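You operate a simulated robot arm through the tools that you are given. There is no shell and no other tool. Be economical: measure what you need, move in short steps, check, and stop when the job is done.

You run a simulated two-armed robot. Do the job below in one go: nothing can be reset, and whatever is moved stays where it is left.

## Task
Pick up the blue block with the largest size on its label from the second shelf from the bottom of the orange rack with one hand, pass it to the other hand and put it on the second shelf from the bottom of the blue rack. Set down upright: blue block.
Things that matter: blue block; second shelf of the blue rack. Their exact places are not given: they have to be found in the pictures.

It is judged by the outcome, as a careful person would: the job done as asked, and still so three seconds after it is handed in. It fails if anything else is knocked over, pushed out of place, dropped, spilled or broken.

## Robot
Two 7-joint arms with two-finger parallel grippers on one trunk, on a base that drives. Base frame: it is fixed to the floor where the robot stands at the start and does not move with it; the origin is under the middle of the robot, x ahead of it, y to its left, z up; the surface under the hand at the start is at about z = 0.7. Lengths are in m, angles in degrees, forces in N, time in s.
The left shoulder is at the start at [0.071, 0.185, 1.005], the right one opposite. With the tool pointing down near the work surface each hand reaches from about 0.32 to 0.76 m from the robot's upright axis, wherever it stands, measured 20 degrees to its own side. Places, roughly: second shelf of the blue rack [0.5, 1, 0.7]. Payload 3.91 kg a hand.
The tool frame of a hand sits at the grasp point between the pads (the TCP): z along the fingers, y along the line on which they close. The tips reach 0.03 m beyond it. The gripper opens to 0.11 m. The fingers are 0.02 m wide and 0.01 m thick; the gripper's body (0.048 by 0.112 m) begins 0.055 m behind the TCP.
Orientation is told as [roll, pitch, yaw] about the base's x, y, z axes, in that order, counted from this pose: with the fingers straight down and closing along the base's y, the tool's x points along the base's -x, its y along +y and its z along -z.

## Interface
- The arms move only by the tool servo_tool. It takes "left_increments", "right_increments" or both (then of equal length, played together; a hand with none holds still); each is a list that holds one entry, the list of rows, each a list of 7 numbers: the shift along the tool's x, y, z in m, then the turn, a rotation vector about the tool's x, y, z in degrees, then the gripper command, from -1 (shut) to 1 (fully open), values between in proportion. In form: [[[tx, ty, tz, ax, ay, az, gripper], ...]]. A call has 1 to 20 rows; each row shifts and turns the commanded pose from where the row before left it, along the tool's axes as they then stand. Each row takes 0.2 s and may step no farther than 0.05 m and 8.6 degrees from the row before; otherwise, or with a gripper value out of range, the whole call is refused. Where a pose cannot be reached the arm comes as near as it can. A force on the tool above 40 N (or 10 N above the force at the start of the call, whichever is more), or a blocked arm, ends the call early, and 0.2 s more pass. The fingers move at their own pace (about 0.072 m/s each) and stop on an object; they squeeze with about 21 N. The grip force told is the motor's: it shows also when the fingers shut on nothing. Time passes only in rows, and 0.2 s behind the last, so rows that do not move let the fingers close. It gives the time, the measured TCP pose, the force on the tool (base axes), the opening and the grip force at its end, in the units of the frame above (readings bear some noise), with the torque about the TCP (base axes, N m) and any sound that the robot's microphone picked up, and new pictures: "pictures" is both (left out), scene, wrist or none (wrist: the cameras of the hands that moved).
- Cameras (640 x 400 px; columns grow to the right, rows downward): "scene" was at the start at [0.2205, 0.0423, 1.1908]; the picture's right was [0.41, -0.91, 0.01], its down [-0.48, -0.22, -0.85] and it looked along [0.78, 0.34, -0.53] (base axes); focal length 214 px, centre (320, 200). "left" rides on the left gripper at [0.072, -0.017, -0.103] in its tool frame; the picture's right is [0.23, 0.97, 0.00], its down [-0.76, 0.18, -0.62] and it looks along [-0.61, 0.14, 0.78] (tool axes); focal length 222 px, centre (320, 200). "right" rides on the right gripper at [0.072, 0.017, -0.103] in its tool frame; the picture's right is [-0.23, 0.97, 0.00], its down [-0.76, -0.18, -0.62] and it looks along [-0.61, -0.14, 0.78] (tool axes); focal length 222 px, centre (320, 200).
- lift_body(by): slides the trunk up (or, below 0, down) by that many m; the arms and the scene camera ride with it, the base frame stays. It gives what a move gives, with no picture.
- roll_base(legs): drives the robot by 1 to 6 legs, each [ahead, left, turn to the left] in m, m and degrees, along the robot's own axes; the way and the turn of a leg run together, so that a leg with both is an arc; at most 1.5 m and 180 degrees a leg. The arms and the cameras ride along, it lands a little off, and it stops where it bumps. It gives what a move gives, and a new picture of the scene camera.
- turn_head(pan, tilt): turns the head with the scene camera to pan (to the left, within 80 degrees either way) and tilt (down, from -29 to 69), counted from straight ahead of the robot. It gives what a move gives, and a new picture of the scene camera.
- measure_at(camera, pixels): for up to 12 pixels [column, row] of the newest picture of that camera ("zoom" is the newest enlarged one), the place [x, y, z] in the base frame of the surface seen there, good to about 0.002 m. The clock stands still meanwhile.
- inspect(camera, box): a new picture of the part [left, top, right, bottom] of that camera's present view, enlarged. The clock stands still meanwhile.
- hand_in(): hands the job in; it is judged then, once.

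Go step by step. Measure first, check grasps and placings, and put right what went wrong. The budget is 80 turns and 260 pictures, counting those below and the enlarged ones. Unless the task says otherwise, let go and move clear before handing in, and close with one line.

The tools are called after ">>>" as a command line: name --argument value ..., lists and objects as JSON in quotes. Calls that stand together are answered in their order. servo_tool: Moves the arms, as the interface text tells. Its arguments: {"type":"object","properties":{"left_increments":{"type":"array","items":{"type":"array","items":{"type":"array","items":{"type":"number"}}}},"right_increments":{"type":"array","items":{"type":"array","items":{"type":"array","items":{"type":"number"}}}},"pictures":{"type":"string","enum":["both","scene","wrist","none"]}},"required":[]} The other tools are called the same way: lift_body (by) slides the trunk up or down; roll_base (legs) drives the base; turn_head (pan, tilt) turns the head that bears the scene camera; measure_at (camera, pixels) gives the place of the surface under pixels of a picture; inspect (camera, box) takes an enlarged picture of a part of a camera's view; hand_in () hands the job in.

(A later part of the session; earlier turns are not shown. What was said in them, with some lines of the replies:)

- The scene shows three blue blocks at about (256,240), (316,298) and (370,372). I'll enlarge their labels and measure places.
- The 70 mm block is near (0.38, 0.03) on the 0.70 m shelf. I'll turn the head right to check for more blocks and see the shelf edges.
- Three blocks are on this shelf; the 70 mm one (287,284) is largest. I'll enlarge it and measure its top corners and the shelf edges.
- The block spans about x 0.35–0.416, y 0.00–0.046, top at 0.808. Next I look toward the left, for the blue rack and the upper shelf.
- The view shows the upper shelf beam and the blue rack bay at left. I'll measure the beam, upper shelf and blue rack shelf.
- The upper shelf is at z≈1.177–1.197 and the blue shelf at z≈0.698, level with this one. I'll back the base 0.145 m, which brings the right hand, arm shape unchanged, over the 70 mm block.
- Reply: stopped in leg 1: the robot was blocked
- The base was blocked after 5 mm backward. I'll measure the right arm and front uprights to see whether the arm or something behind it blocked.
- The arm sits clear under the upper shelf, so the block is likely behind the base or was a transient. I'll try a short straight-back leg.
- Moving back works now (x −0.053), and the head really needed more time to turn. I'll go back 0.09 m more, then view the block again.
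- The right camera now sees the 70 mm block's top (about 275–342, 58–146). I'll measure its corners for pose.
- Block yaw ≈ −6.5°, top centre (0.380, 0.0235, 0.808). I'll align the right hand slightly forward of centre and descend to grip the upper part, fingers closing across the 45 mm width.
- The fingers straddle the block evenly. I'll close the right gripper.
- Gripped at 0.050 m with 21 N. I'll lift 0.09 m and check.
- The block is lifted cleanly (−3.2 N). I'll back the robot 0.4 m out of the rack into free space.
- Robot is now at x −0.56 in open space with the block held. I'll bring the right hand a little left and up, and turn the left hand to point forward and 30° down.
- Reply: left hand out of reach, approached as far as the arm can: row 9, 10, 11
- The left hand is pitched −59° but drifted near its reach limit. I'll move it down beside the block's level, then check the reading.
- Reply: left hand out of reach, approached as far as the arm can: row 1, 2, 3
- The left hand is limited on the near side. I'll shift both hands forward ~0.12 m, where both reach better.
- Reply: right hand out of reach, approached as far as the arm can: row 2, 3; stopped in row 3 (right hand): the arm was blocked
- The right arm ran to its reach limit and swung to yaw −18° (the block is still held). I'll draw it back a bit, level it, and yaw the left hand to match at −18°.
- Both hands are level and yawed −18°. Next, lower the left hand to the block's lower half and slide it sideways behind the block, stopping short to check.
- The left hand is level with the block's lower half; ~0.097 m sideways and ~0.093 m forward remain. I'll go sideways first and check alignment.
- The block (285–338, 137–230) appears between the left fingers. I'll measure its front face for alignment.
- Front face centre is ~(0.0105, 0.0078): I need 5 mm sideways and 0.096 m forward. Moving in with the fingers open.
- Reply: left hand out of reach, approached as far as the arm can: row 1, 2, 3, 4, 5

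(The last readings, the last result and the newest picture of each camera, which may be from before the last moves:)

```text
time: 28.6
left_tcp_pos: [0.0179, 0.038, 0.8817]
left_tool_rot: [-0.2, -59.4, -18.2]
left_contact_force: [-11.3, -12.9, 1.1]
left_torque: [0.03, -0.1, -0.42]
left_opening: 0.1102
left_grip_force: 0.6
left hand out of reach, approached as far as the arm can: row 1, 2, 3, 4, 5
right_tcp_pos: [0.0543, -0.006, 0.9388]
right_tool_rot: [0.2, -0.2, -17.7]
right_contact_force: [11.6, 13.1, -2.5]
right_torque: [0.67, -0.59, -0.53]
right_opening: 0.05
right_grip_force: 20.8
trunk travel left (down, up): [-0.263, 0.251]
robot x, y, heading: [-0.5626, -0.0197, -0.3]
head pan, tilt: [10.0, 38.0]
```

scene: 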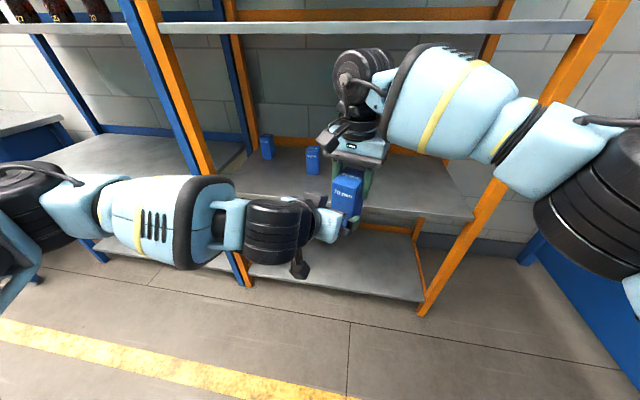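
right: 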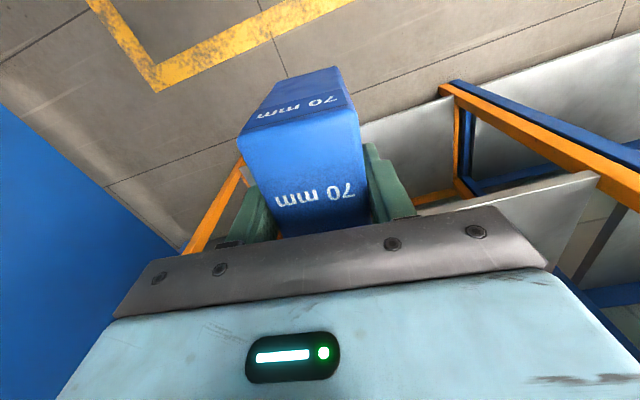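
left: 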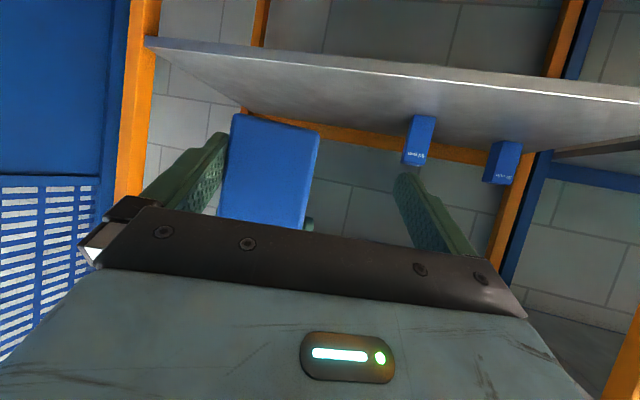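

The left arm hit an inner limit and its −y finger leans on the block (11 N). Rather than force it, I'll bring the block to the left hand: right hand 31 mm sideways, then 22 mm toward the left palm and 5 mm down.

>>> servo_tool --right_increments '[[[0, 0.015, 0, 0, 0, 0, -1], [0, 0.016, 0, 0, 0, 0, -1], [0, 0, 0, 0, 0, 0, -1], [0, 0, 0, 0, 0, 0, -1]]]' --pictures "none"

>>> servo_tool --left_increments '[[[0, 0, 0, 0, 0, 0, 1]]]' --pictures "both"

```text
time: 29.6
left_tcp_pos: [0.0198, 0.0412, 0.8819]
left_tool_rot: [-0.1, -59.3, -17.8]
left_contact_force: [0.5, 0.2, 0.4]
left_torque: [0.0, 0.0, 0.02]
left_opening: 0.1101
left_grip_force: 0.1
right_tcp_pos: [0.0635, 0.0243, 0.9384]
right_tool_rot: [-0.1, 0.0, -17.7]
right_contact_force: [0.3, 1.0, -2.3]
right_torque: [-0.03, 0.02, 0.0]
right_opening: 0.0498
right_grip_force: 20.9
trunk travel left (down, up): [-0.263, 0.251]
robot x, y, heading: [-0.5598, -0.0159, -0.4]
head pan, tilt: [10.0, 38.0]
```

```text
time: 30.0
left_tcp_pos: [0.0195, 0.0403, 0.883]
left_tool_rot: [-0.2, -59.4, -17.9]
left_contact_force: [1.0, -0.2, 0.0]
left_torque: [-0.01, 0.0, -0.01]
left_opening: 0.1101
left_grip_force: 0.0
right_tcp_pos: [0.0634, 0.0243, 0.9391]
right_tool_rot: [-0.1, -0.1, -17.6]
right_contact_force: [0.2, 0.7, -3.4]
right_torque: [0.0, -0.02, -0.01]
right_opening: 0.0499
right_grip_force: 20.4
trunk travel left (down, up): [-0.263, 0.251]
robot x, y, heading: [-0.5616, -0.0202, -0.2]
head pan, tilt: [10.0, 38.0]
```

scene: 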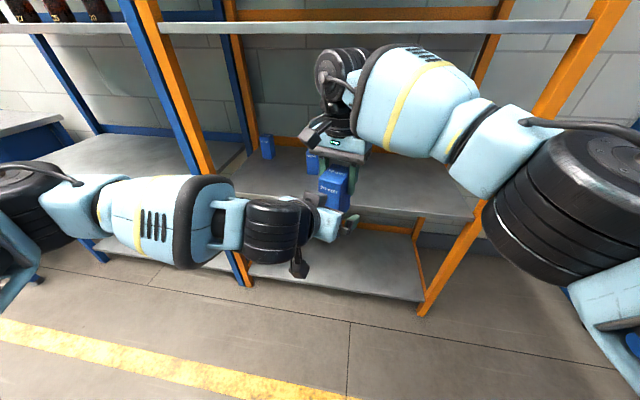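
left: 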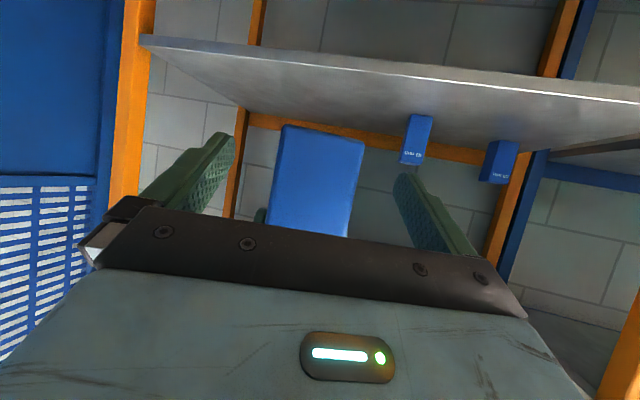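

Forces are zero and the block now sits centred between the left fingers. Quick measure of its face for tilt, then bring it 22 mm toward the palm.

>>> measure_at --camera "left" --pixels '[[290, 132], [356, 142], [279, 180], [350, 185], [272, 220], [342, 230], [315, 180]]'

>>> servo_tool --right_increments '[[[0.011, -0.001, 0.003, 0, 0, 0, -1], [0.011, -0.001, 0.003, 0, 0, 0, -1], [0, 0, 0, 0, 0, 0, -1]]]' --left_increments '[[[0, 0, 0, 0, 0, 0, 1], [0, 0, 0, 0, 0, 0, 1], [0, 0, 0, 0, 0, 0, 1]]]' --pictures "both"

```text
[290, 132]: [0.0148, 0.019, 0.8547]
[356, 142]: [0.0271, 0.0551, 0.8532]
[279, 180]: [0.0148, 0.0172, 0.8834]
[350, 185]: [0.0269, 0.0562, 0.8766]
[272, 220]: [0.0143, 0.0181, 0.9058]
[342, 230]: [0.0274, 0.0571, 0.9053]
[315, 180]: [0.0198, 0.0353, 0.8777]
```

```text
time: 30.8
left_tcp_pos: [0.0192, 0.0409, 0.8829]
left_tool_rot: [-0.1, -59.4, -17.9]
left_contact_force: [-0.3, 0.1, 0.2]
left_torque: [-0.03, 0.03, -0.01]
left_opening: 0.1099
left_grip_force: 0.1
right_tcp_pos: [0.0415, 0.0291, 0.9337]
right_tool_rot: [-0.1, -0.2, -17.5]
right_contact_force: [-0.3, 0.5, -3.1]
right_torque: [-0.03, 0.0, 0.0]
right_opening: 0.05
right_grip_force: 21.0
trunk travel left (down, up): [-0.263, 0.251]
robot x, y, heading: [-0.5578, -0.0148, -0.4]
head pan, tilt: [10.0, 38.0]
```

scene: 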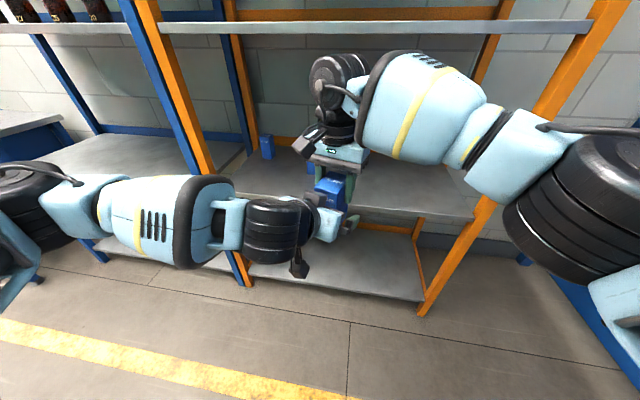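
right: 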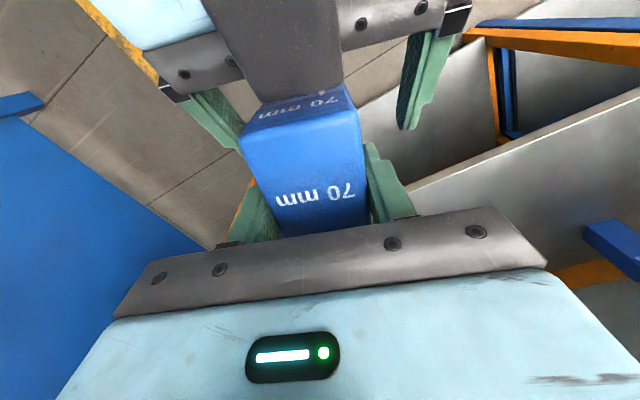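
left: 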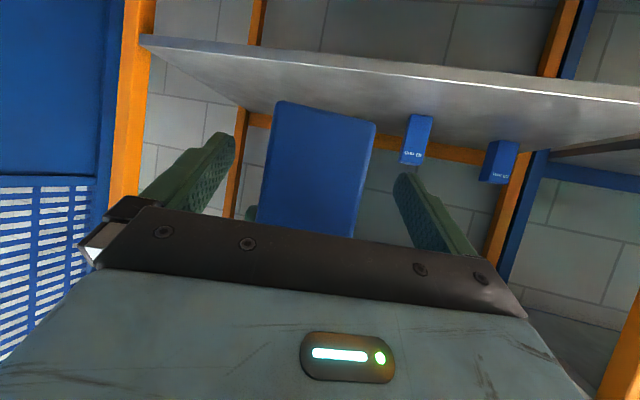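

No contact, block face still square. I'll correct 5 mm laterally and close the left gripper.

>>> servo_tool --right_increments '[[[0, 0.005, 0, 0, 0, 0, -1], [0, 0, 0, 0, 0, 0, -1], [0, 0, 0, 0, 0, 0, -1], [0, 0, 0, 0, 0, 0, -1], [0, 0, 0, 0, 0, 0, -1], [0, 0, 0, 0, 0, 0, -1], [0, 0, 0, 0, 0, 0, -1]]]' --left_increments '[[[0, 0, 0, 0, 0, 0, 1], [0, 0, 0, 0, 0, 0, 0.2], [0, 0, 0, 0, 0, 0, -0.5], [0, 0, 0, 0, 0, 0, -1], [0, 0, 0, 0, 0, 0, -1], [0, 0, 0, 0, 0, 0, -1], [0, 0, 0, 0, 0, 0, -1]]]' --pictures "both"

```text
time: 32.4
left_tcp_pos: [0.0212, 0.0412, 0.8818]
left_tool_rot: [-0.2, -59.4, -18.0]
left_contact_force: [-3.2, -5.3, 0.1]
left_torque: [0.29, -0.21, 0.58]
left_opening: 0.05
left_grip_force: 21.1
right_tcp_pos: [0.0435, 0.0321, 0.9327]
right_tool_rot: [-0.1, -0.1, -17.6]
right_contact_force: [3.7, 4.9, -2.1]
right_torque: [-0.03, 0.02, -0.75]
right_opening: 0.0496
right_grip_force: 21.4
trunk travel left (down, up): [-0.263, 0.251]
robot x, y, heading: [-0.5613, -0.015, -0.2]
head pan, tilt: [10.0, 38.0]
```

scene: 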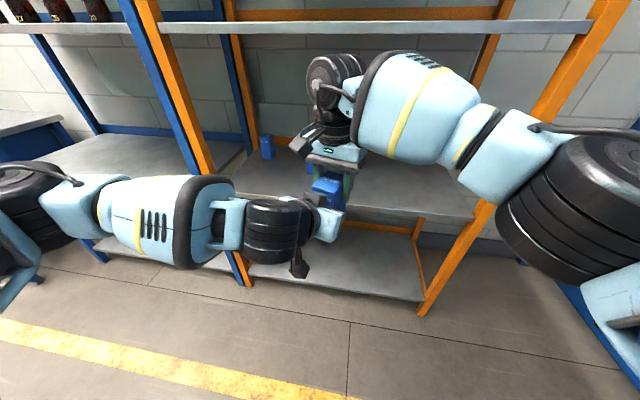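
right: 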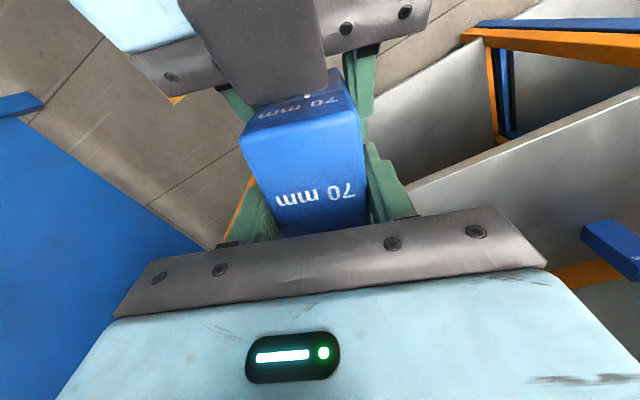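
left: 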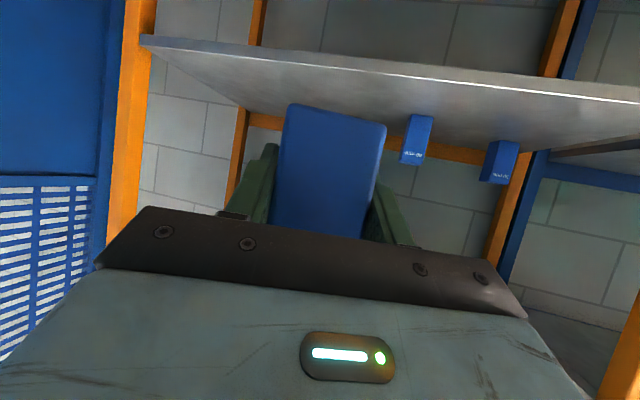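

Both hands grip (left 0.050 m, 21 N). I'll open the right hand, then raise it straight up off the block.

>>> servo_tool --right_increments '[[[0, 0, 0, 0, 0, 0, 0], [0, 0, 0, 0, 0, 0, 0.5], [0, 0, 0, 0, 0, 0, 0.5], [0, 0, 0, 0, 0, 0, 0.5]]]' --left_increments '[[[0, 0, 0, 0, 0, 0, -1], [0, 0, 0, 0, 0, 0, -1], [0, 0, 0, 0, 0, 0, -1], [0, 0, 0, 0, 0, 0, -1]]]' --pictures "both"

```text
time: 33.4
left_tcp_pos: [0.0188, 0.0404, 0.8812]
left_tool_rot: [-0.1, -59.3, -17.9]
left_contact_force: [-0.5, -0.1, 0.0]
left_torque: [0.0, 0.02, 0.03]
left_opening: 0.0499
left_grip_force: 21.1
right_tcp_pos: [0.0436, 0.0334, 0.9338]
right_tool_rot: [-0.2, -0.1, -17.7]
right_contact_force: [-0.6, 0.2, 0.6]
right_torque: [-0.01, 0.02, 0.0]
right_opening: 0.0826
right_grip_force: 0.1
trunk travel left (down, up): [-0.263, 0.251]
robot x, y, heading: [-0.5583, -0.014, -0.1]
head pan, tilt: [10.0, 38.0]
```

scene: 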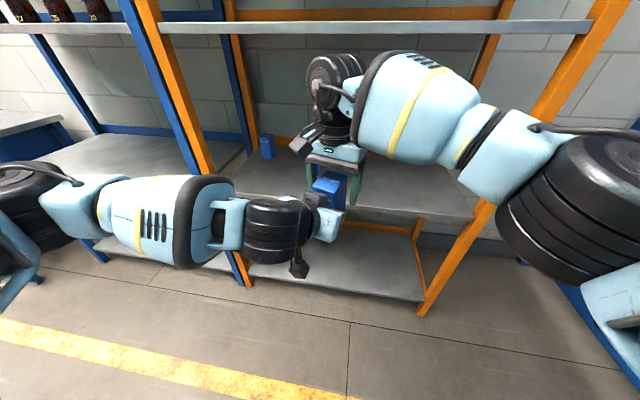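
right: 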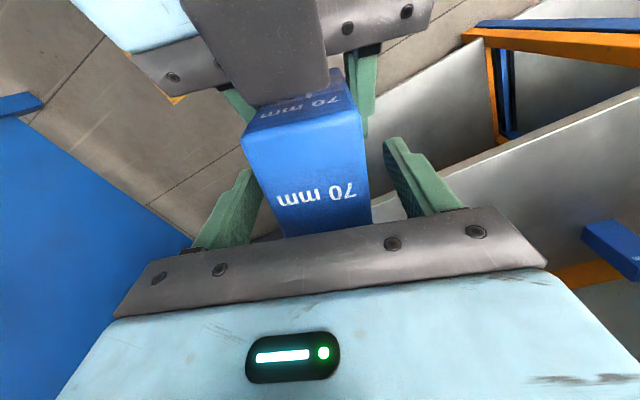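
left: 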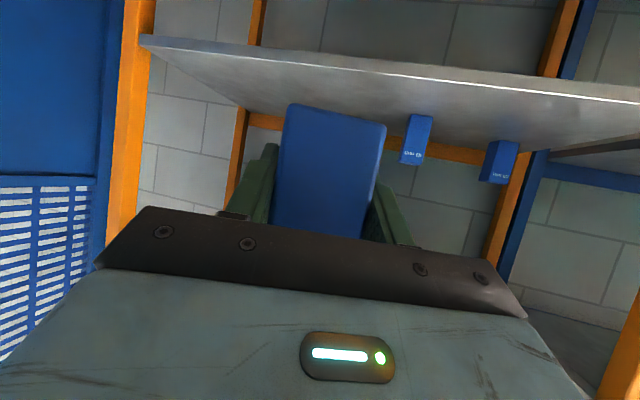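

The right hand is open and free of force. I'll raise it 0.14 m and then move it back to its own side.

>>> servo_tool --right_increments '[[[0, 0, -0.03, 0, 0, 0, 0.5], [0, 0, -0.035, 0, 0, 0, 0.5], [0, 0, -0.035, 0, 0, 0, 0.5], [0, -0.03, -0.02, 0, 0, 0, 0.5], [0, -0.045, 0, 0, 0, 0, 0.5], [0, -0.045, 0, 0, 0, 0, 0.5], [0, -0.045, 0, 0, 0, 0, 0.5], [0, 0, 0, 0, 0, 0, 0.5]]]' --pictures "both"

```text
time: 35.2
left_tcp_pos: [0.0204, 0.0426, 0.8813]
left_tool_rot: [-0.2, -59.5, -17.9]
left_contact_force: [-1.0, -0.4, 1.1]
left_torque: [0.01, 0.06, 0.01]
left_opening: 0.0497
left_grip_force: 21.2
right_tcp_pos: [-0.0092, -0.122, 1.052]
right_tool_rot: [-0.1, -0.2, -17.5]
right_contact_force: [-0.9, 0.0, 0.0]
right_torque: [-0.01, 0.0, 0.0]
right_opening: 0.0825
right_grip_force: 0.0
trunk travel left (down, up): [-0.263, 0.251]
robot x, y, heading: [-0.5633, -0.0172, -0.1]
head pan, tilt: [10.0, 38.0]
```

scene: 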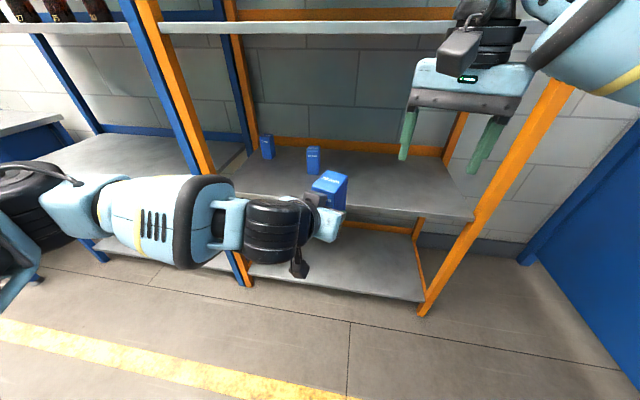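
right: 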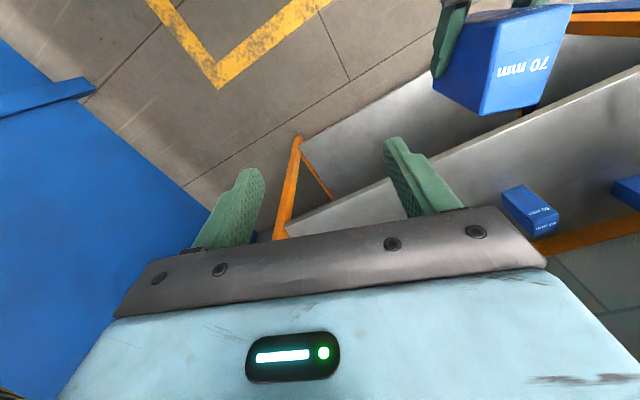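

The handover worked: the left hand alone holds the block. I'll retract the right arm near the body and look left toward the blue rack.

>>> servo_tool --right_increments '[[[0.03, -0.034, 0, 0, 0, -2, 0.5], [0.03, -0.034, 0, 0, 0, -2, 0.5], [0.03, -0.034, 0, 0, 0, -2, 0.5], [0.03, -0.034, 0, 0, 0, -2, 0.5], [0.03, -0.03, 0, 0, 0, -2, 0.5], [0.03, -0.02, 0, 0, 0, -2, 0.5], [0.03, -0.02, 0, 0, 0, -2, 0.5], [0.03, 0, 0, 0, 0, -2, 0.5], [0.03, 0, 0, 0, 0, -1, 0.5], [0, 0, 0, 0, 0, 0, 0.5]]]' --pictures "none"

>>> turn_head --pan 40 --tilt 25

>>> servo_tool --left_increments '[[[0, 0, 0, 0, 0, 0, -1], [0, 0, 0, 0, 0, 0, -1], [0, 0, 0, 0, 0, 0, -1]]]' --pictures "scene"

```text
time: 37.4
left_tcp_pos: [0.0185, 0.04, 0.8827]
left_tool_rot: [-0.1, -59.5, -17.9]
left_contact_force: [-0.8, -0.2, 0.0]
left_torque: [-0.02, 0.03, 0.0]
left_opening: 0.0499
left_grip_force: 21.3
right_tcp_pos: [-0.3169, -0.2786, 1.0524]
right_tool_rot: [-0.1, 0.1, -0.6]
right_contact_force: [-0.3, 1.0, 0.5]
right_torque: [-0.03, 0.0, 0.02]
right_opening: 0.0825
right_grip_force: 0.1
trunk travel left (down, up): [-0.263, 0.251]
robot x, y, heading: [-0.5592, -0.0133, -0.2]
head pan, tilt: [10.0, 38.0]
```

```text
time: 38.3
left_tcp_pos: [0.019, 0.0414, 0.8812]
left_tool_rot: [-0.1, -59.4, -17.9]
left_contact_force: [0.4, -0.2, -0.9]
left_torque: [0.03, 0.03, -0.04]
left_opening: 0.0502
left_grip_force: 21.2
right_tcp_pos: [-0.3166, -0.278, 1.052]
right_tool_rot: [-0.1, -0.1, -0.6]
right_contact_force: [0.5, 0.2, 0.3]
right_torque: [-0.02, -0.04, -0.02]
right_opening: 0.0824
right_grip_force: 0.1
trunk travel left (down, up): [-0.263, 0.251]
robot x, y, heading: [-0.56, -0.0176, -0.3]
head pan, tilt: [40.0, 25.0]
```

scene: 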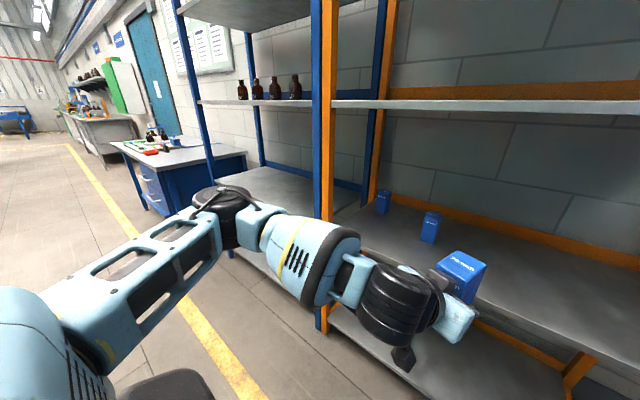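

```text
time: 39.1
left_tcp_pos: [0.02, 0.0402, 0.8812]
left_tool_rot: [-0.2, -59.3, -17.9]
left_contact_force: [0.1, 0.5, -0.1]
left_torque: [0.01, 0.06, 0.01]
left_opening: 0.0502
left_grip_force: 21.6
right_tcp_pos: [-0.3153, -0.2781, 1.052]
right_tool_rot: [-0.1, -0.1, -0.6]
right_contact_force: [-0.3, -0.6, 0.4]
right_torque: [0.05, 0.04, 0.01]
right_opening: 0.0824
right_grip_force: 0.0
trunk travel left (down, up): [-0.263, 0.251]
robot x, y, heading: [-0.5583, -0.0173, -0.3]
head pan, tilt: [40.0, 25.0]
```

scene: 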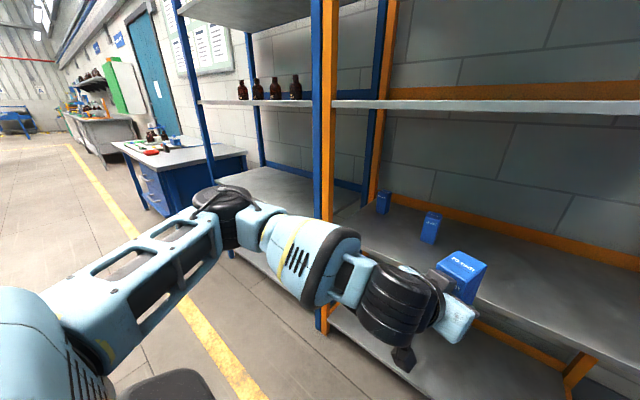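

The blue rack bay is empty at the second shelf; bottles stand on the third shelf, and a bench stands further left. I'll measure these and the left arm extent.

>>> measure_at --camera "scene" --pixels '[[184, 60], [205, 150], [322, 180], [222, 103], [300, 180], [245, 182], [145, 175], [155, 212], [215, 205], [240, 192], [130, 275], [110, 330]]'

>>> inspect --camera "scene" --box '[100, 60, 340, 260]'

```text
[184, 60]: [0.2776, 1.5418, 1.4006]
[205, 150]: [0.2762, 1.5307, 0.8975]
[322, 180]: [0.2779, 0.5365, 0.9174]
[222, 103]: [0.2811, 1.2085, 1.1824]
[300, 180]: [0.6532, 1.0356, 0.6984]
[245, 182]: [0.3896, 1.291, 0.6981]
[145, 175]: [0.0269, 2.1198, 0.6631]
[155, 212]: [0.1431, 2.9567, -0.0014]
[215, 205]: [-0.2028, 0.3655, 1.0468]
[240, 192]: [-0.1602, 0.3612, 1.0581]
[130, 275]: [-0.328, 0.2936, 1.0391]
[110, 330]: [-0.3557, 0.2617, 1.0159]
```

```text
2.00 times, centred on (220, 160) of scene
```

zoom: 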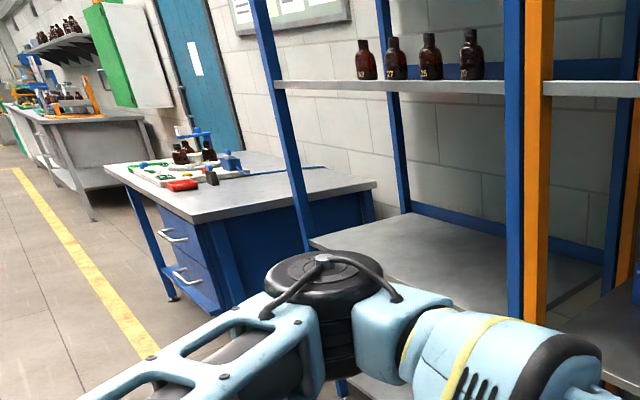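

Blue shelf spans y 0.57–1.53 and is empty; upper shelf at 1.18. I'll drive 0.907 m sideways at this distance, keeping the arms as they are.

>>> roll_base --legs '[[0, 0.45, 0], [0, 0.455, 0]]'

>>> lift_body --by -0.1

>>> turn_head --pan 10 --tilt 35

>>> servo_tool --left_increments '[[[0, 0, 0, 0, 0, 0, -1], [0, 0, 0, 0, 0, 0, -1], [0, 0, 0, 0, 0, 0, -1]]]' --pictures "both"

```text
time: 47.7
left_tcp_pos: [0.0279, 0.9357, 0.8815]
left_tool_rot: [-0.1, -59.4, -18.3]
left_contact_force: [0.8, 0.2, 0.3]
left_torque: [0.04, 0.07, -0.02]
left_opening: 0.05
left_grip_force: 21.1
right_tcp_pos: [-0.311, 0.619, 1.0538]
right_tool_rot: [0.0, 0.0, -1.2]
right_contact_force: [0.4, 0.4, 0.3]
right_torque: [0.0, 0.01, -0.02]
right_opening: 0.0824
right_grip_force: 0.1
trunk travel left (down, up): [-0.263, 0.251]
robot x, y, heading: [-0.5514, 0.8804, -0.7]
head pan, tilt: [40.0, 25.0]
```

scene: 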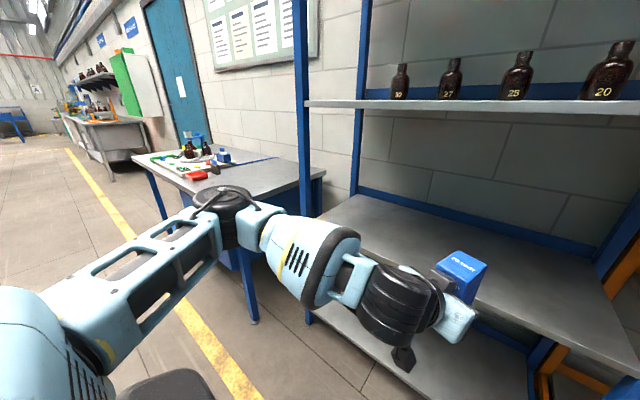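

```text
time: 49.0
left_tcp_pos: [0.0275, 0.9359, 0.7827]
left_tool_rot: [-0.2, -59.4, -18.4]
left_contact_force: [-0.1, 0.2, -0.7]
left_torque: [0.07, 0.02, -0.05]
left_opening: 0.0501
left_grip_force: 21.0
right_tcp_pos: [-0.311, 0.6186, 0.9528]
right_tool_rot: [-0.1, -0.1, -1.1]
right_contact_force: [0.6, -0.4, -0.2]
right_torque: [0.0, -0.01, 0.01]
right_opening: 0.0828
right_grip_force: 0.0
trunk travel left (down, up): [-0.163, 0.351]
robot x, y, heading: [-0.5503, 0.8841, -0.3]
head pan, tilt: [40.0, 25.0]
```

```text
time: 50.0
left_tcp_pos: [0.0261, 0.9356, 0.7818]
left_tool_rot: [-0.2, -59.4, -18.5]
left_contact_force: [0.5, -0.2, 0.6]
left_torque: [0.02, 0.08, 0.0]
left_opening: 0.0497
left_grip_force: 21.3
right_tcp_pos: [-0.3103, 0.6182, 0.9529]
right_tool_rot: [-0.1, -0.1, -1.1]
right_contact_force: [0.4, -1.0, -0.5]
right_torque: [0.0, 0.0, -0.01]
right_opening: 0.0825
right_grip_force: 0.0
trunk travel left (down, up): [-0.163, 0.351]
robot x, y, heading: [-0.5569, 0.8817, -0.6]
head pan, tilt: [10.0, 35.0]
```

scene: 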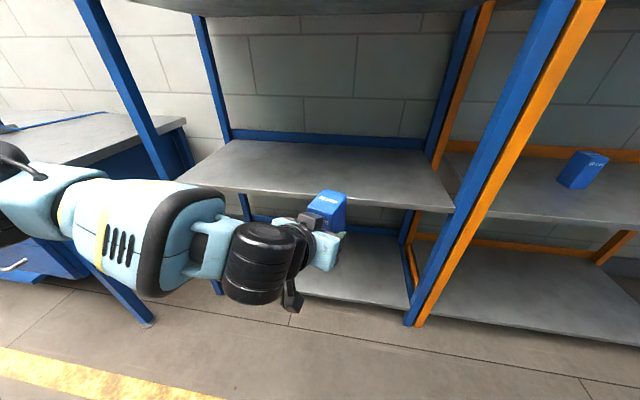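

```text
time: 50.8
left_tcp_pos: [0.0276, 0.9363, 0.7812]
left_tool_rot: [-0.1, -59.4, -18.4]
left_contact_force: [-0.5, 0.1, 0.2]
left_torque: [0.03, 0.05, 0.01]
left_opening: 0.0494
left_grip_force: 21.1
right_tcp_pos: [-0.3103, 0.6185, 0.953]
right_tool_rot: [0.0, -0.2, -1.1]
right_contact_force: [-0.1, 1.2, 0.5]
right_torque: [0.01, 0.04, 0.01]
right_opening: 0.0825
right_grip_force: 0.0
trunk travel left (down, up): [-0.163, 0.351]
robot x, y, heading: [-0.5496, 0.884, -0.7]
head pan, tilt: [10.0, 35.0]
```

scene: 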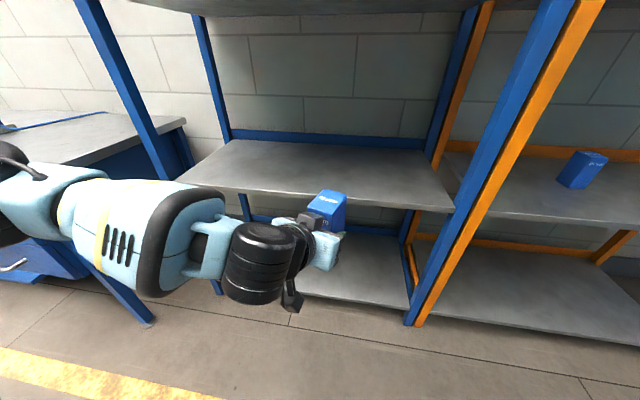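
left: 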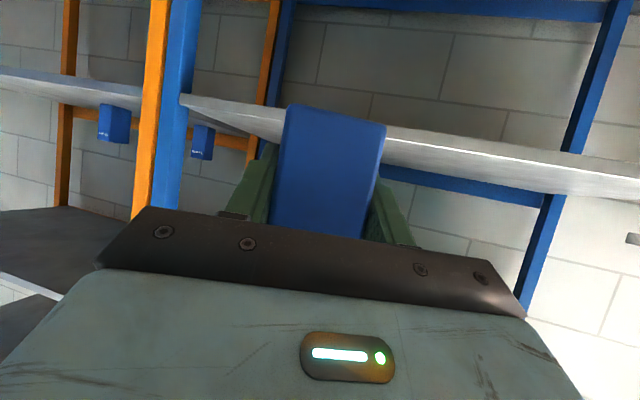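

Position is good: left TCP at (0.028, 0.936, 0.781). I'll check the block's uprightness and bottom, the camera bulge at (290,300), and the bench corner.

>>> measure_at --camera "left" --pixels '[[292, 108], [380, 126], [276, 225], [362, 235], [333, 170], [335, 112]]'

>>> measure_at --camera "scene" --pixels '[[293, 307], [290, 295], [184, 121], [80, 166], [320, 195], [340, 195], [250, 290], [345, 188], [312, 208], [340, 212], [300, 196], [30, 170]]'

```text
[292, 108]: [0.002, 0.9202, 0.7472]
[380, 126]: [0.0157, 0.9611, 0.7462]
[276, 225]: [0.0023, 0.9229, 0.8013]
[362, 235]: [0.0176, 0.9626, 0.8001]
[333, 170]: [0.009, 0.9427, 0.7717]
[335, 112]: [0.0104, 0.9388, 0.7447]
```

```text
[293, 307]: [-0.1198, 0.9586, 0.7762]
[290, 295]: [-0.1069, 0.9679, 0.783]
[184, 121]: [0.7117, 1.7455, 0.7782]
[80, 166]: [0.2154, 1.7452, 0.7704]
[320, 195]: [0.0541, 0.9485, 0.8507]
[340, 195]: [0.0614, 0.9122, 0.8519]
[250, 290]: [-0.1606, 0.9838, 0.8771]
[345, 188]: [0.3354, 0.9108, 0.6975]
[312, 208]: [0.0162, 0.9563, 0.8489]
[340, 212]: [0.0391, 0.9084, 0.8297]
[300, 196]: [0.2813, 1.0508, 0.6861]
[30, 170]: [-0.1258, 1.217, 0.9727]
```

Block is vertical, bottom ≈0.741, and the wrist camera's lowest point is ~0.776, so all clears the shelf at 0.698. I'll drive 0.365 m ahead.

>>> roll_base --legs '[[0.18, 0, 0], [0.185, 0, 0]]'

>>> servo_tool --left_increments '[[[0, 0, 0, 0, 0, 0, -1], [0, 0, 0, 0, 0, 0, -1], [0, 0, 0, 0, 0, 0, -1]]]' --pictures "both"

```text
time: 53.4
left_tcp_pos: [0.3914, 0.9306, 0.7811]
left_tool_rot: [-0.1, -59.4, -18.5]
left_contact_force: [-0.3, 0.5, 0.0]
left_torque: [0.0, 0.01, -0.01]
left_opening: 0.0501
left_grip_force: 21.9
right_tcp_pos: [0.053, 0.6133, 0.952]
right_tool_rot: [-0.1, 0.0, -1.2]
right_contact_force: [0.2, -0.4, -0.2]
right_torque: [-0.02, 0.0, 0.03]
right_opening: 0.0825
right_grip_force: 0.0
trunk travel left (down, up): [-0.163, 0.351]
robot x, y, heading: [-0.1891, 0.8811, -0.8]
head pan, tilt: [10.0, 35.0]
```

scene: 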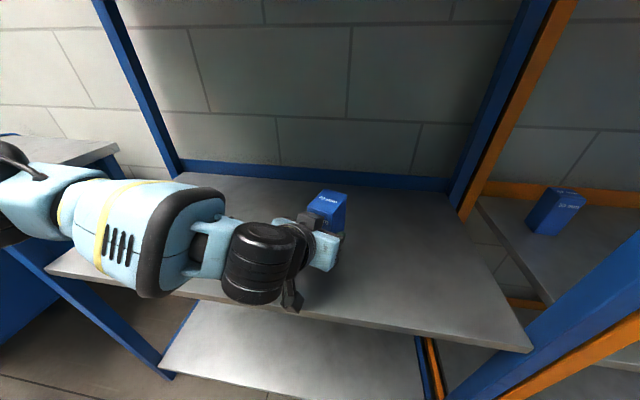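

```text
time: 54.2
left_tcp_pos: [0.3912, 0.9299, 0.7812]
left_tool_rot: [0.0, -59.4, -18.5]
left_contact_force: [0.4, -0.4, 0.4]
left_torque: [0.0, 0.04, 0.03]
left_opening: 0.0499
left_grip_force: 21.2
right_tcp_pos: [0.0536, 0.6142, 0.9529]
right_tool_rot: [-0.1, 0.0, -1.2]
right_contact_force: [0.1, 0.0, -0.5]
right_torque: [0.05, 0.01, -0.01]
right_opening: 0.0824
right_grip_force: 0.1
trunk travel left (down, up): [-0.163, 0.351]
robot x, y, heading: [-0.1871, 0.8788, -0.7]
head pan, tilt: [10.0, 35.0]
```

scene: 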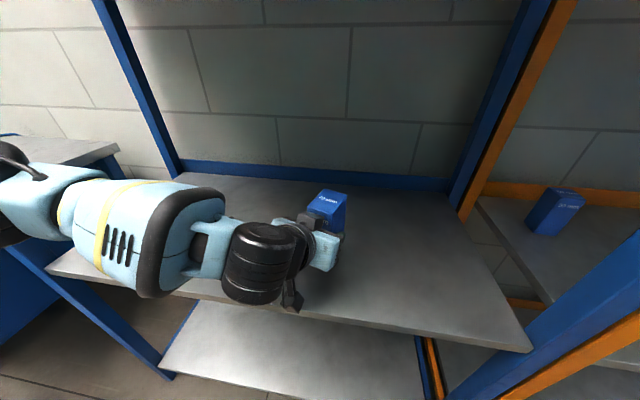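
left: 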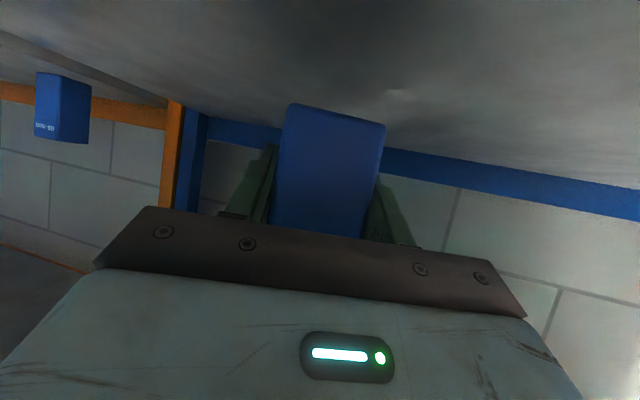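

Over the shelf now. I'll measure the block top and the shelf here for the exact drop.

>>> measure_at --camera "scene" --pixels '[[322, 195], [335, 196], [330, 192], [320, 205], [400, 240], [360, 290], [293, 307]]'

>>> measure_at --camera "left" --pixels '[[335, 108], [330, 106], [340, 90], [300, 90]]'

```text
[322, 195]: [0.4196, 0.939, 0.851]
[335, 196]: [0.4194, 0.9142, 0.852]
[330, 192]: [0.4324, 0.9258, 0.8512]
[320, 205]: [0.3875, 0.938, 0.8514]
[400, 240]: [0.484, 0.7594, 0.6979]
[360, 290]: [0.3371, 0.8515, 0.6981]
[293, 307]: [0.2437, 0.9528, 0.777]
```

```text
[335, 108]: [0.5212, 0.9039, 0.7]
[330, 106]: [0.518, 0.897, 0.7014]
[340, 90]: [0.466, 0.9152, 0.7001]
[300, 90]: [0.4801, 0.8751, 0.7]
```

Block top is 0.8514 and stood at 0.8082 on the orange shelf, so the drop is 43 mm. I'll lower 39 mm first.

>>> servo_tool --left_increments '[[[0.0084, 0, 0.005, 0, 0, 0, -1], [0.0084, 0, 0.005, 0, 0, 0, -1], [0.0084, 0, 0.005, 0, 0, 0, -1], [0.0084, 0, 0.005, 0, 0, 0, -1], [0, 0, 0, 0, 0, 0, -1]]]' --pictures "both"

```text
time: 55.4
left_tcp_pos: [0.3919, 0.9296, 0.744]
left_tool_rot: [0.0, -59.4, -18.5]
left_contact_force: [-0.1, -0.1, -0.9]
left_torque: [0.0, 0.06, 0.01]
left_opening: 0.05
left_grip_force: 20.6
right_tcp_pos: [0.0526, 0.6128, 0.9536]
right_tool_rot: [-0.1, -0.1, -1.2]
right_contact_force: [-0.8, 0.6, 0.2]
right_torque: [-0.01, 0.0, -0.02]
right_opening: 0.0825
right_grip_force: 0.0
trunk travel left (down, up): [-0.163, 0.351]
robot x, y, heading: [-0.1858, 0.8764, -0.7]
head pan, tilt: [10.0, 35.0]
```

scene: 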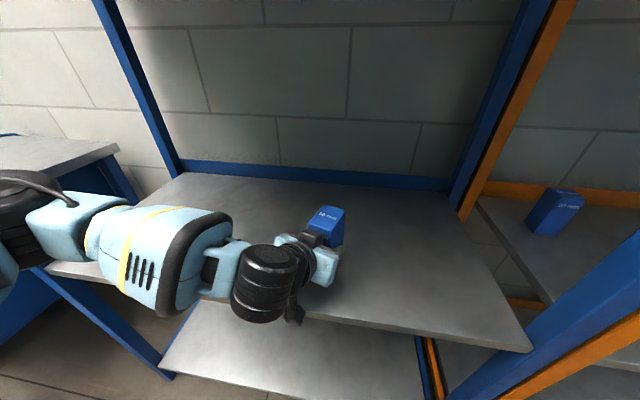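
left: 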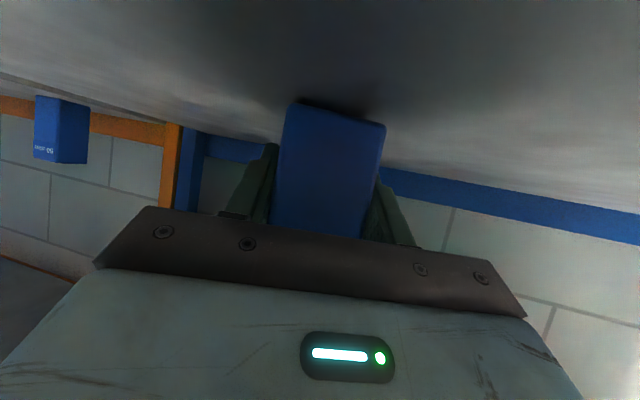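

About 5 mm remain. I'll lower in 1.5 mm steps and watch the force.

>>> servo_tool --left_increments '[[[0.0013, 0, 0.00076, 0, 0, 0, -1], [0.0013, 0, 0.00076, 0, 0, 0, -1], [0.0013, 0, 0.00076, 0, 0, 0, -1], [0, 0, 0, 0, 0, 0, -1]]]' --pictures "scene"

>>> measure_at --camera "scene" --pixels '[[322, 212], [335, 212], [330, 209], [296, 322]]'

```text
time: 56.4
left_tcp_pos: [0.3925, 0.9291, 0.7392]
left_tool_rot: [-0.2, -59.3, -18.5]
left_contact_force: [-0.4, -0.8, 0.7]
left_torque: [0.05, 0.03, 0.0]
left_opening: 0.05
left_grip_force: 21.7
right_tcp_pos: [0.053, 0.6136, 0.9523]
right_tool_rot: [-0.1, -0.2, -1.2]
right_contact_force: [0.2, 0.0, -0.4]
right_torque: [0.0, 0.01, -0.02]
right_opening: 0.0823
right_grip_force: 0.1
trunk travel left (down, up): [-0.163, 0.351]
robot x, y, heading: [-0.1897, 0.8796, -0.8]
head pan, tilt: [10.0, 35.0]
```

scene: 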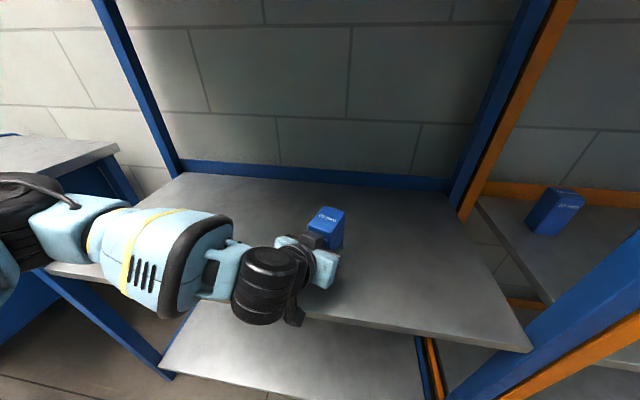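

```text
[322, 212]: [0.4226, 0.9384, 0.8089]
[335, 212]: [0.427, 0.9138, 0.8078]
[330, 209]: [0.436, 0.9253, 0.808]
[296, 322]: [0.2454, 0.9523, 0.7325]
```

The block top reads 0.808, just at shelf contact. One more 1 mm step to confirm.

>>> servo_tool --left_increments '[[[0.0009, 0, 0.0005, 0, 0, 0, -1], [0, 0, 0, 0, 0, 0, -1], [0, 0, 0, 0, 0, 0, -1]]]' --pictures "none"

```text
time: 57.2
left_tcp_pos: [0.3923, 0.9294, 0.7393]
left_tool_rot: [0.0, -59.6, -18.5]
left_contact_force: [2.0, 1.3, 6.8]
left_torque: [0.28, 0.09, -0.02]
left_opening: 0.0499
left_grip_force: 21.5
right_tcp_pos: [0.0512, 0.6143, 0.9532]
right_tool_rot: [-0.1, -0.1, -1.2]
right_contact_force: [-0.4, -0.8, -0.3]
right_torque: [0.01, 0.01, -0.01]
right_opening: 0.0826
right_grip_force: 0.0
trunk travel left (down, up): [-0.163, 0.351]
robot x, y, heading: [-0.1881, 0.8761, -1.0]
head pan, tilt: [10.0, 35.0]
```

Contact confirmed (6.8 N up). I'll open the left gripper.

>>> servo_tool --left_increments '[[[0, 0, 0, 0, 0, 0, -0.2], [0, 0, 0, 0, 0, 0, 0.3], [0, 0, 0, 0, 0, 0, 1], [0, 0, 0, 0, 0, 0, 1], [0, 0, 0, 0, 0, 0, 1]]]' --pictures "both"

```text
time: 58.4
left_tcp_pos: [0.3914, 0.9301, 0.737]
left_tool_rot: [-0.1, -59.5, -18.5]
left_contact_force: [0.8, 0.3, -0.1]
left_torque: [0.0, 0.02, 0.02]
left_opening: 0.1101
left_grip_force: 0.0
right_tcp_pos: [0.0527, 0.6131, 0.9533]
right_tool_rot: [-0.1, -0.1, -1.2]
right_contact_force: [0.2, -0.6, -1.2]
right_torque: [0.01, 0.03, 0.0]
right_opening: 0.0823
right_grip_force: 0.1
trunk travel left (down, up): [-0.163, 0.351]
robot x, y, heading: [-0.1956, 0.8804, -0.7]
head pan, tilt: [10.0, 35.0]
```

scene: 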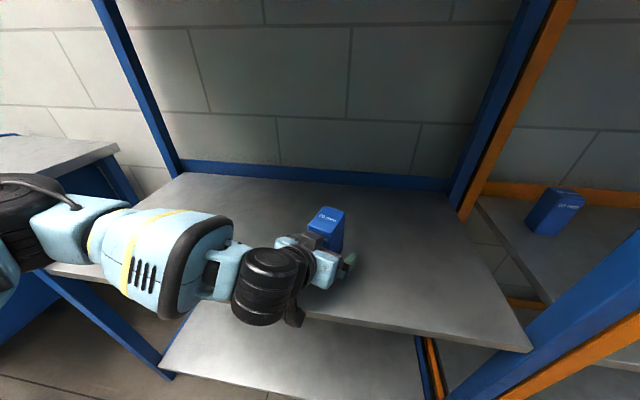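
left: 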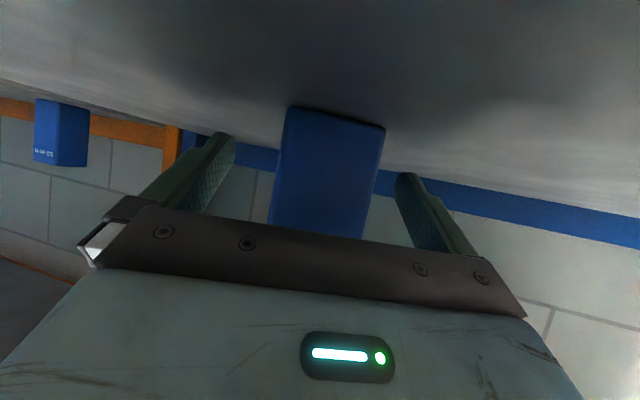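

The block stands free between the open fingers. I'll drive the base back along the fingers' axis so the hand slides straight off.

>>> roll_base --legs '[[-0.143, 0.046, 0], [-0.2, 0, 0]]'

>>> servo_tool --left_increments '[[[0, 0, 0, 0, 0, 0, 1], [0, 0, 0, 0, 0, 0, 1]]]' --pictures "both"

```text
time: 61.0
left_tcp_pos: [0.0493, 0.9821, 0.7383]
left_tool_rot: [-0.1, -59.3, -18.3]
left_contact_force: [1.1, -0.7, 0.3]
left_torque: [0.0, 0.02, 0.0]
left_opening: 0.1102
left_grip_force: 0.1
right_tcp_pos: [-0.2895, 0.6644, 0.9531]
right_tool_rot: [-0.2, -0.1, -0.9]
right_contact_force: [-0.4, -0.1, -1.0]
right_torque: [0.03, -0.02, -0.03]
right_opening: 0.0827
right_grip_force: 0.0
trunk travel left (down, up): [-0.163, 0.351]
robot x, y, heading: [-0.5285, 0.9278, -0.7]
head pan, tilt: [10.0, 35.0]
```

scene: 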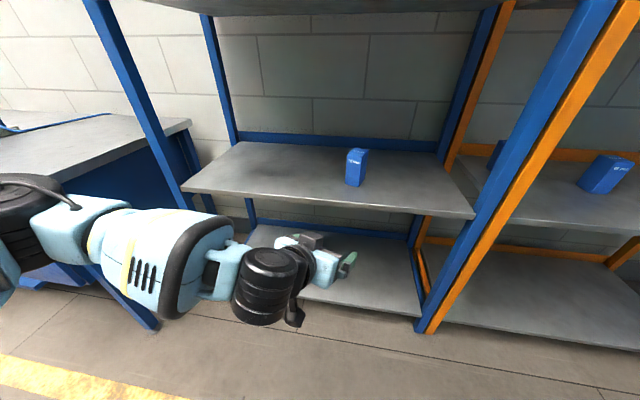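

```text
time: 61.6
left_tcp_pos: [0.0492, 0.9817, 0.7374]
left_tool_rot: [-0.1, -59.4, -18.3]
left_contact_force: [-0.6, 0.2, 0.3]
left_torque: [-0.01, 0.01, 0.03]
left_opening: 0.1098
left_grip_force: 0.0
right_tcp_pos: [-0.2886, 0.6649, 0.9537]
right_tool_rot: [-0.2, -0.1, -1.0]
right_contact_force: [-0.1, 0.1, -0.9]
right_torque: [0.02, -0.02, 0.02]
right_opening: 0.0825
right_grip_force: 0.1
trunk travel left (down, up): [-0.163, 0.351]
robot x, y, heading: [-0.5312, 0.927, -0.5]
head pan, tilt: [10.0, 35.0]
```

scene: 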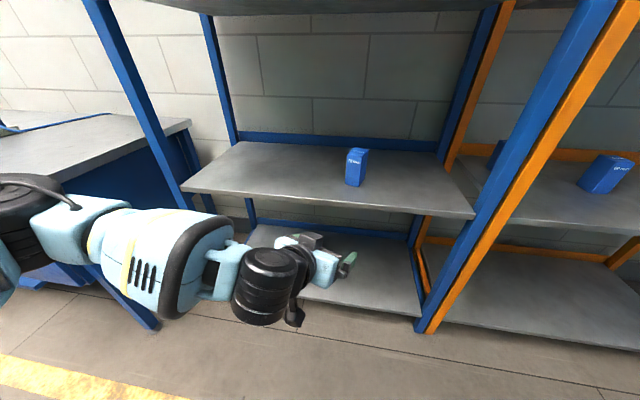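
left: 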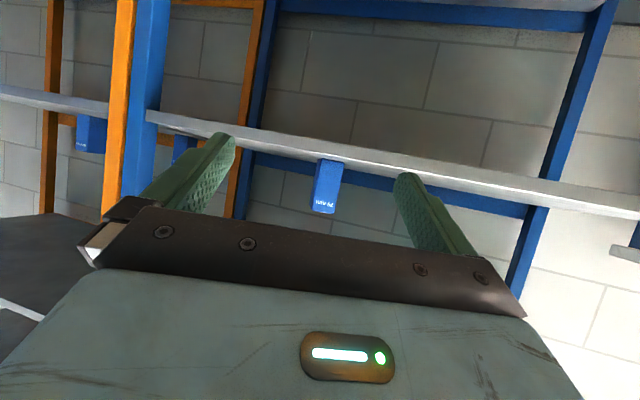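

The block stands upright at (357,167) on the blue rack's second shelf, both hands are empty and clear, and the other blocks are where they were. I'm handing in.

>>> hand_in

```text
The job is handed in.
```

The 70 mm blue block, the largest label of the three, went from the right hand to the left and now stands upright on the second shelf of the blue rack. I handed the job in with both hands empty and clear, and saw nothing else knocked or moved.
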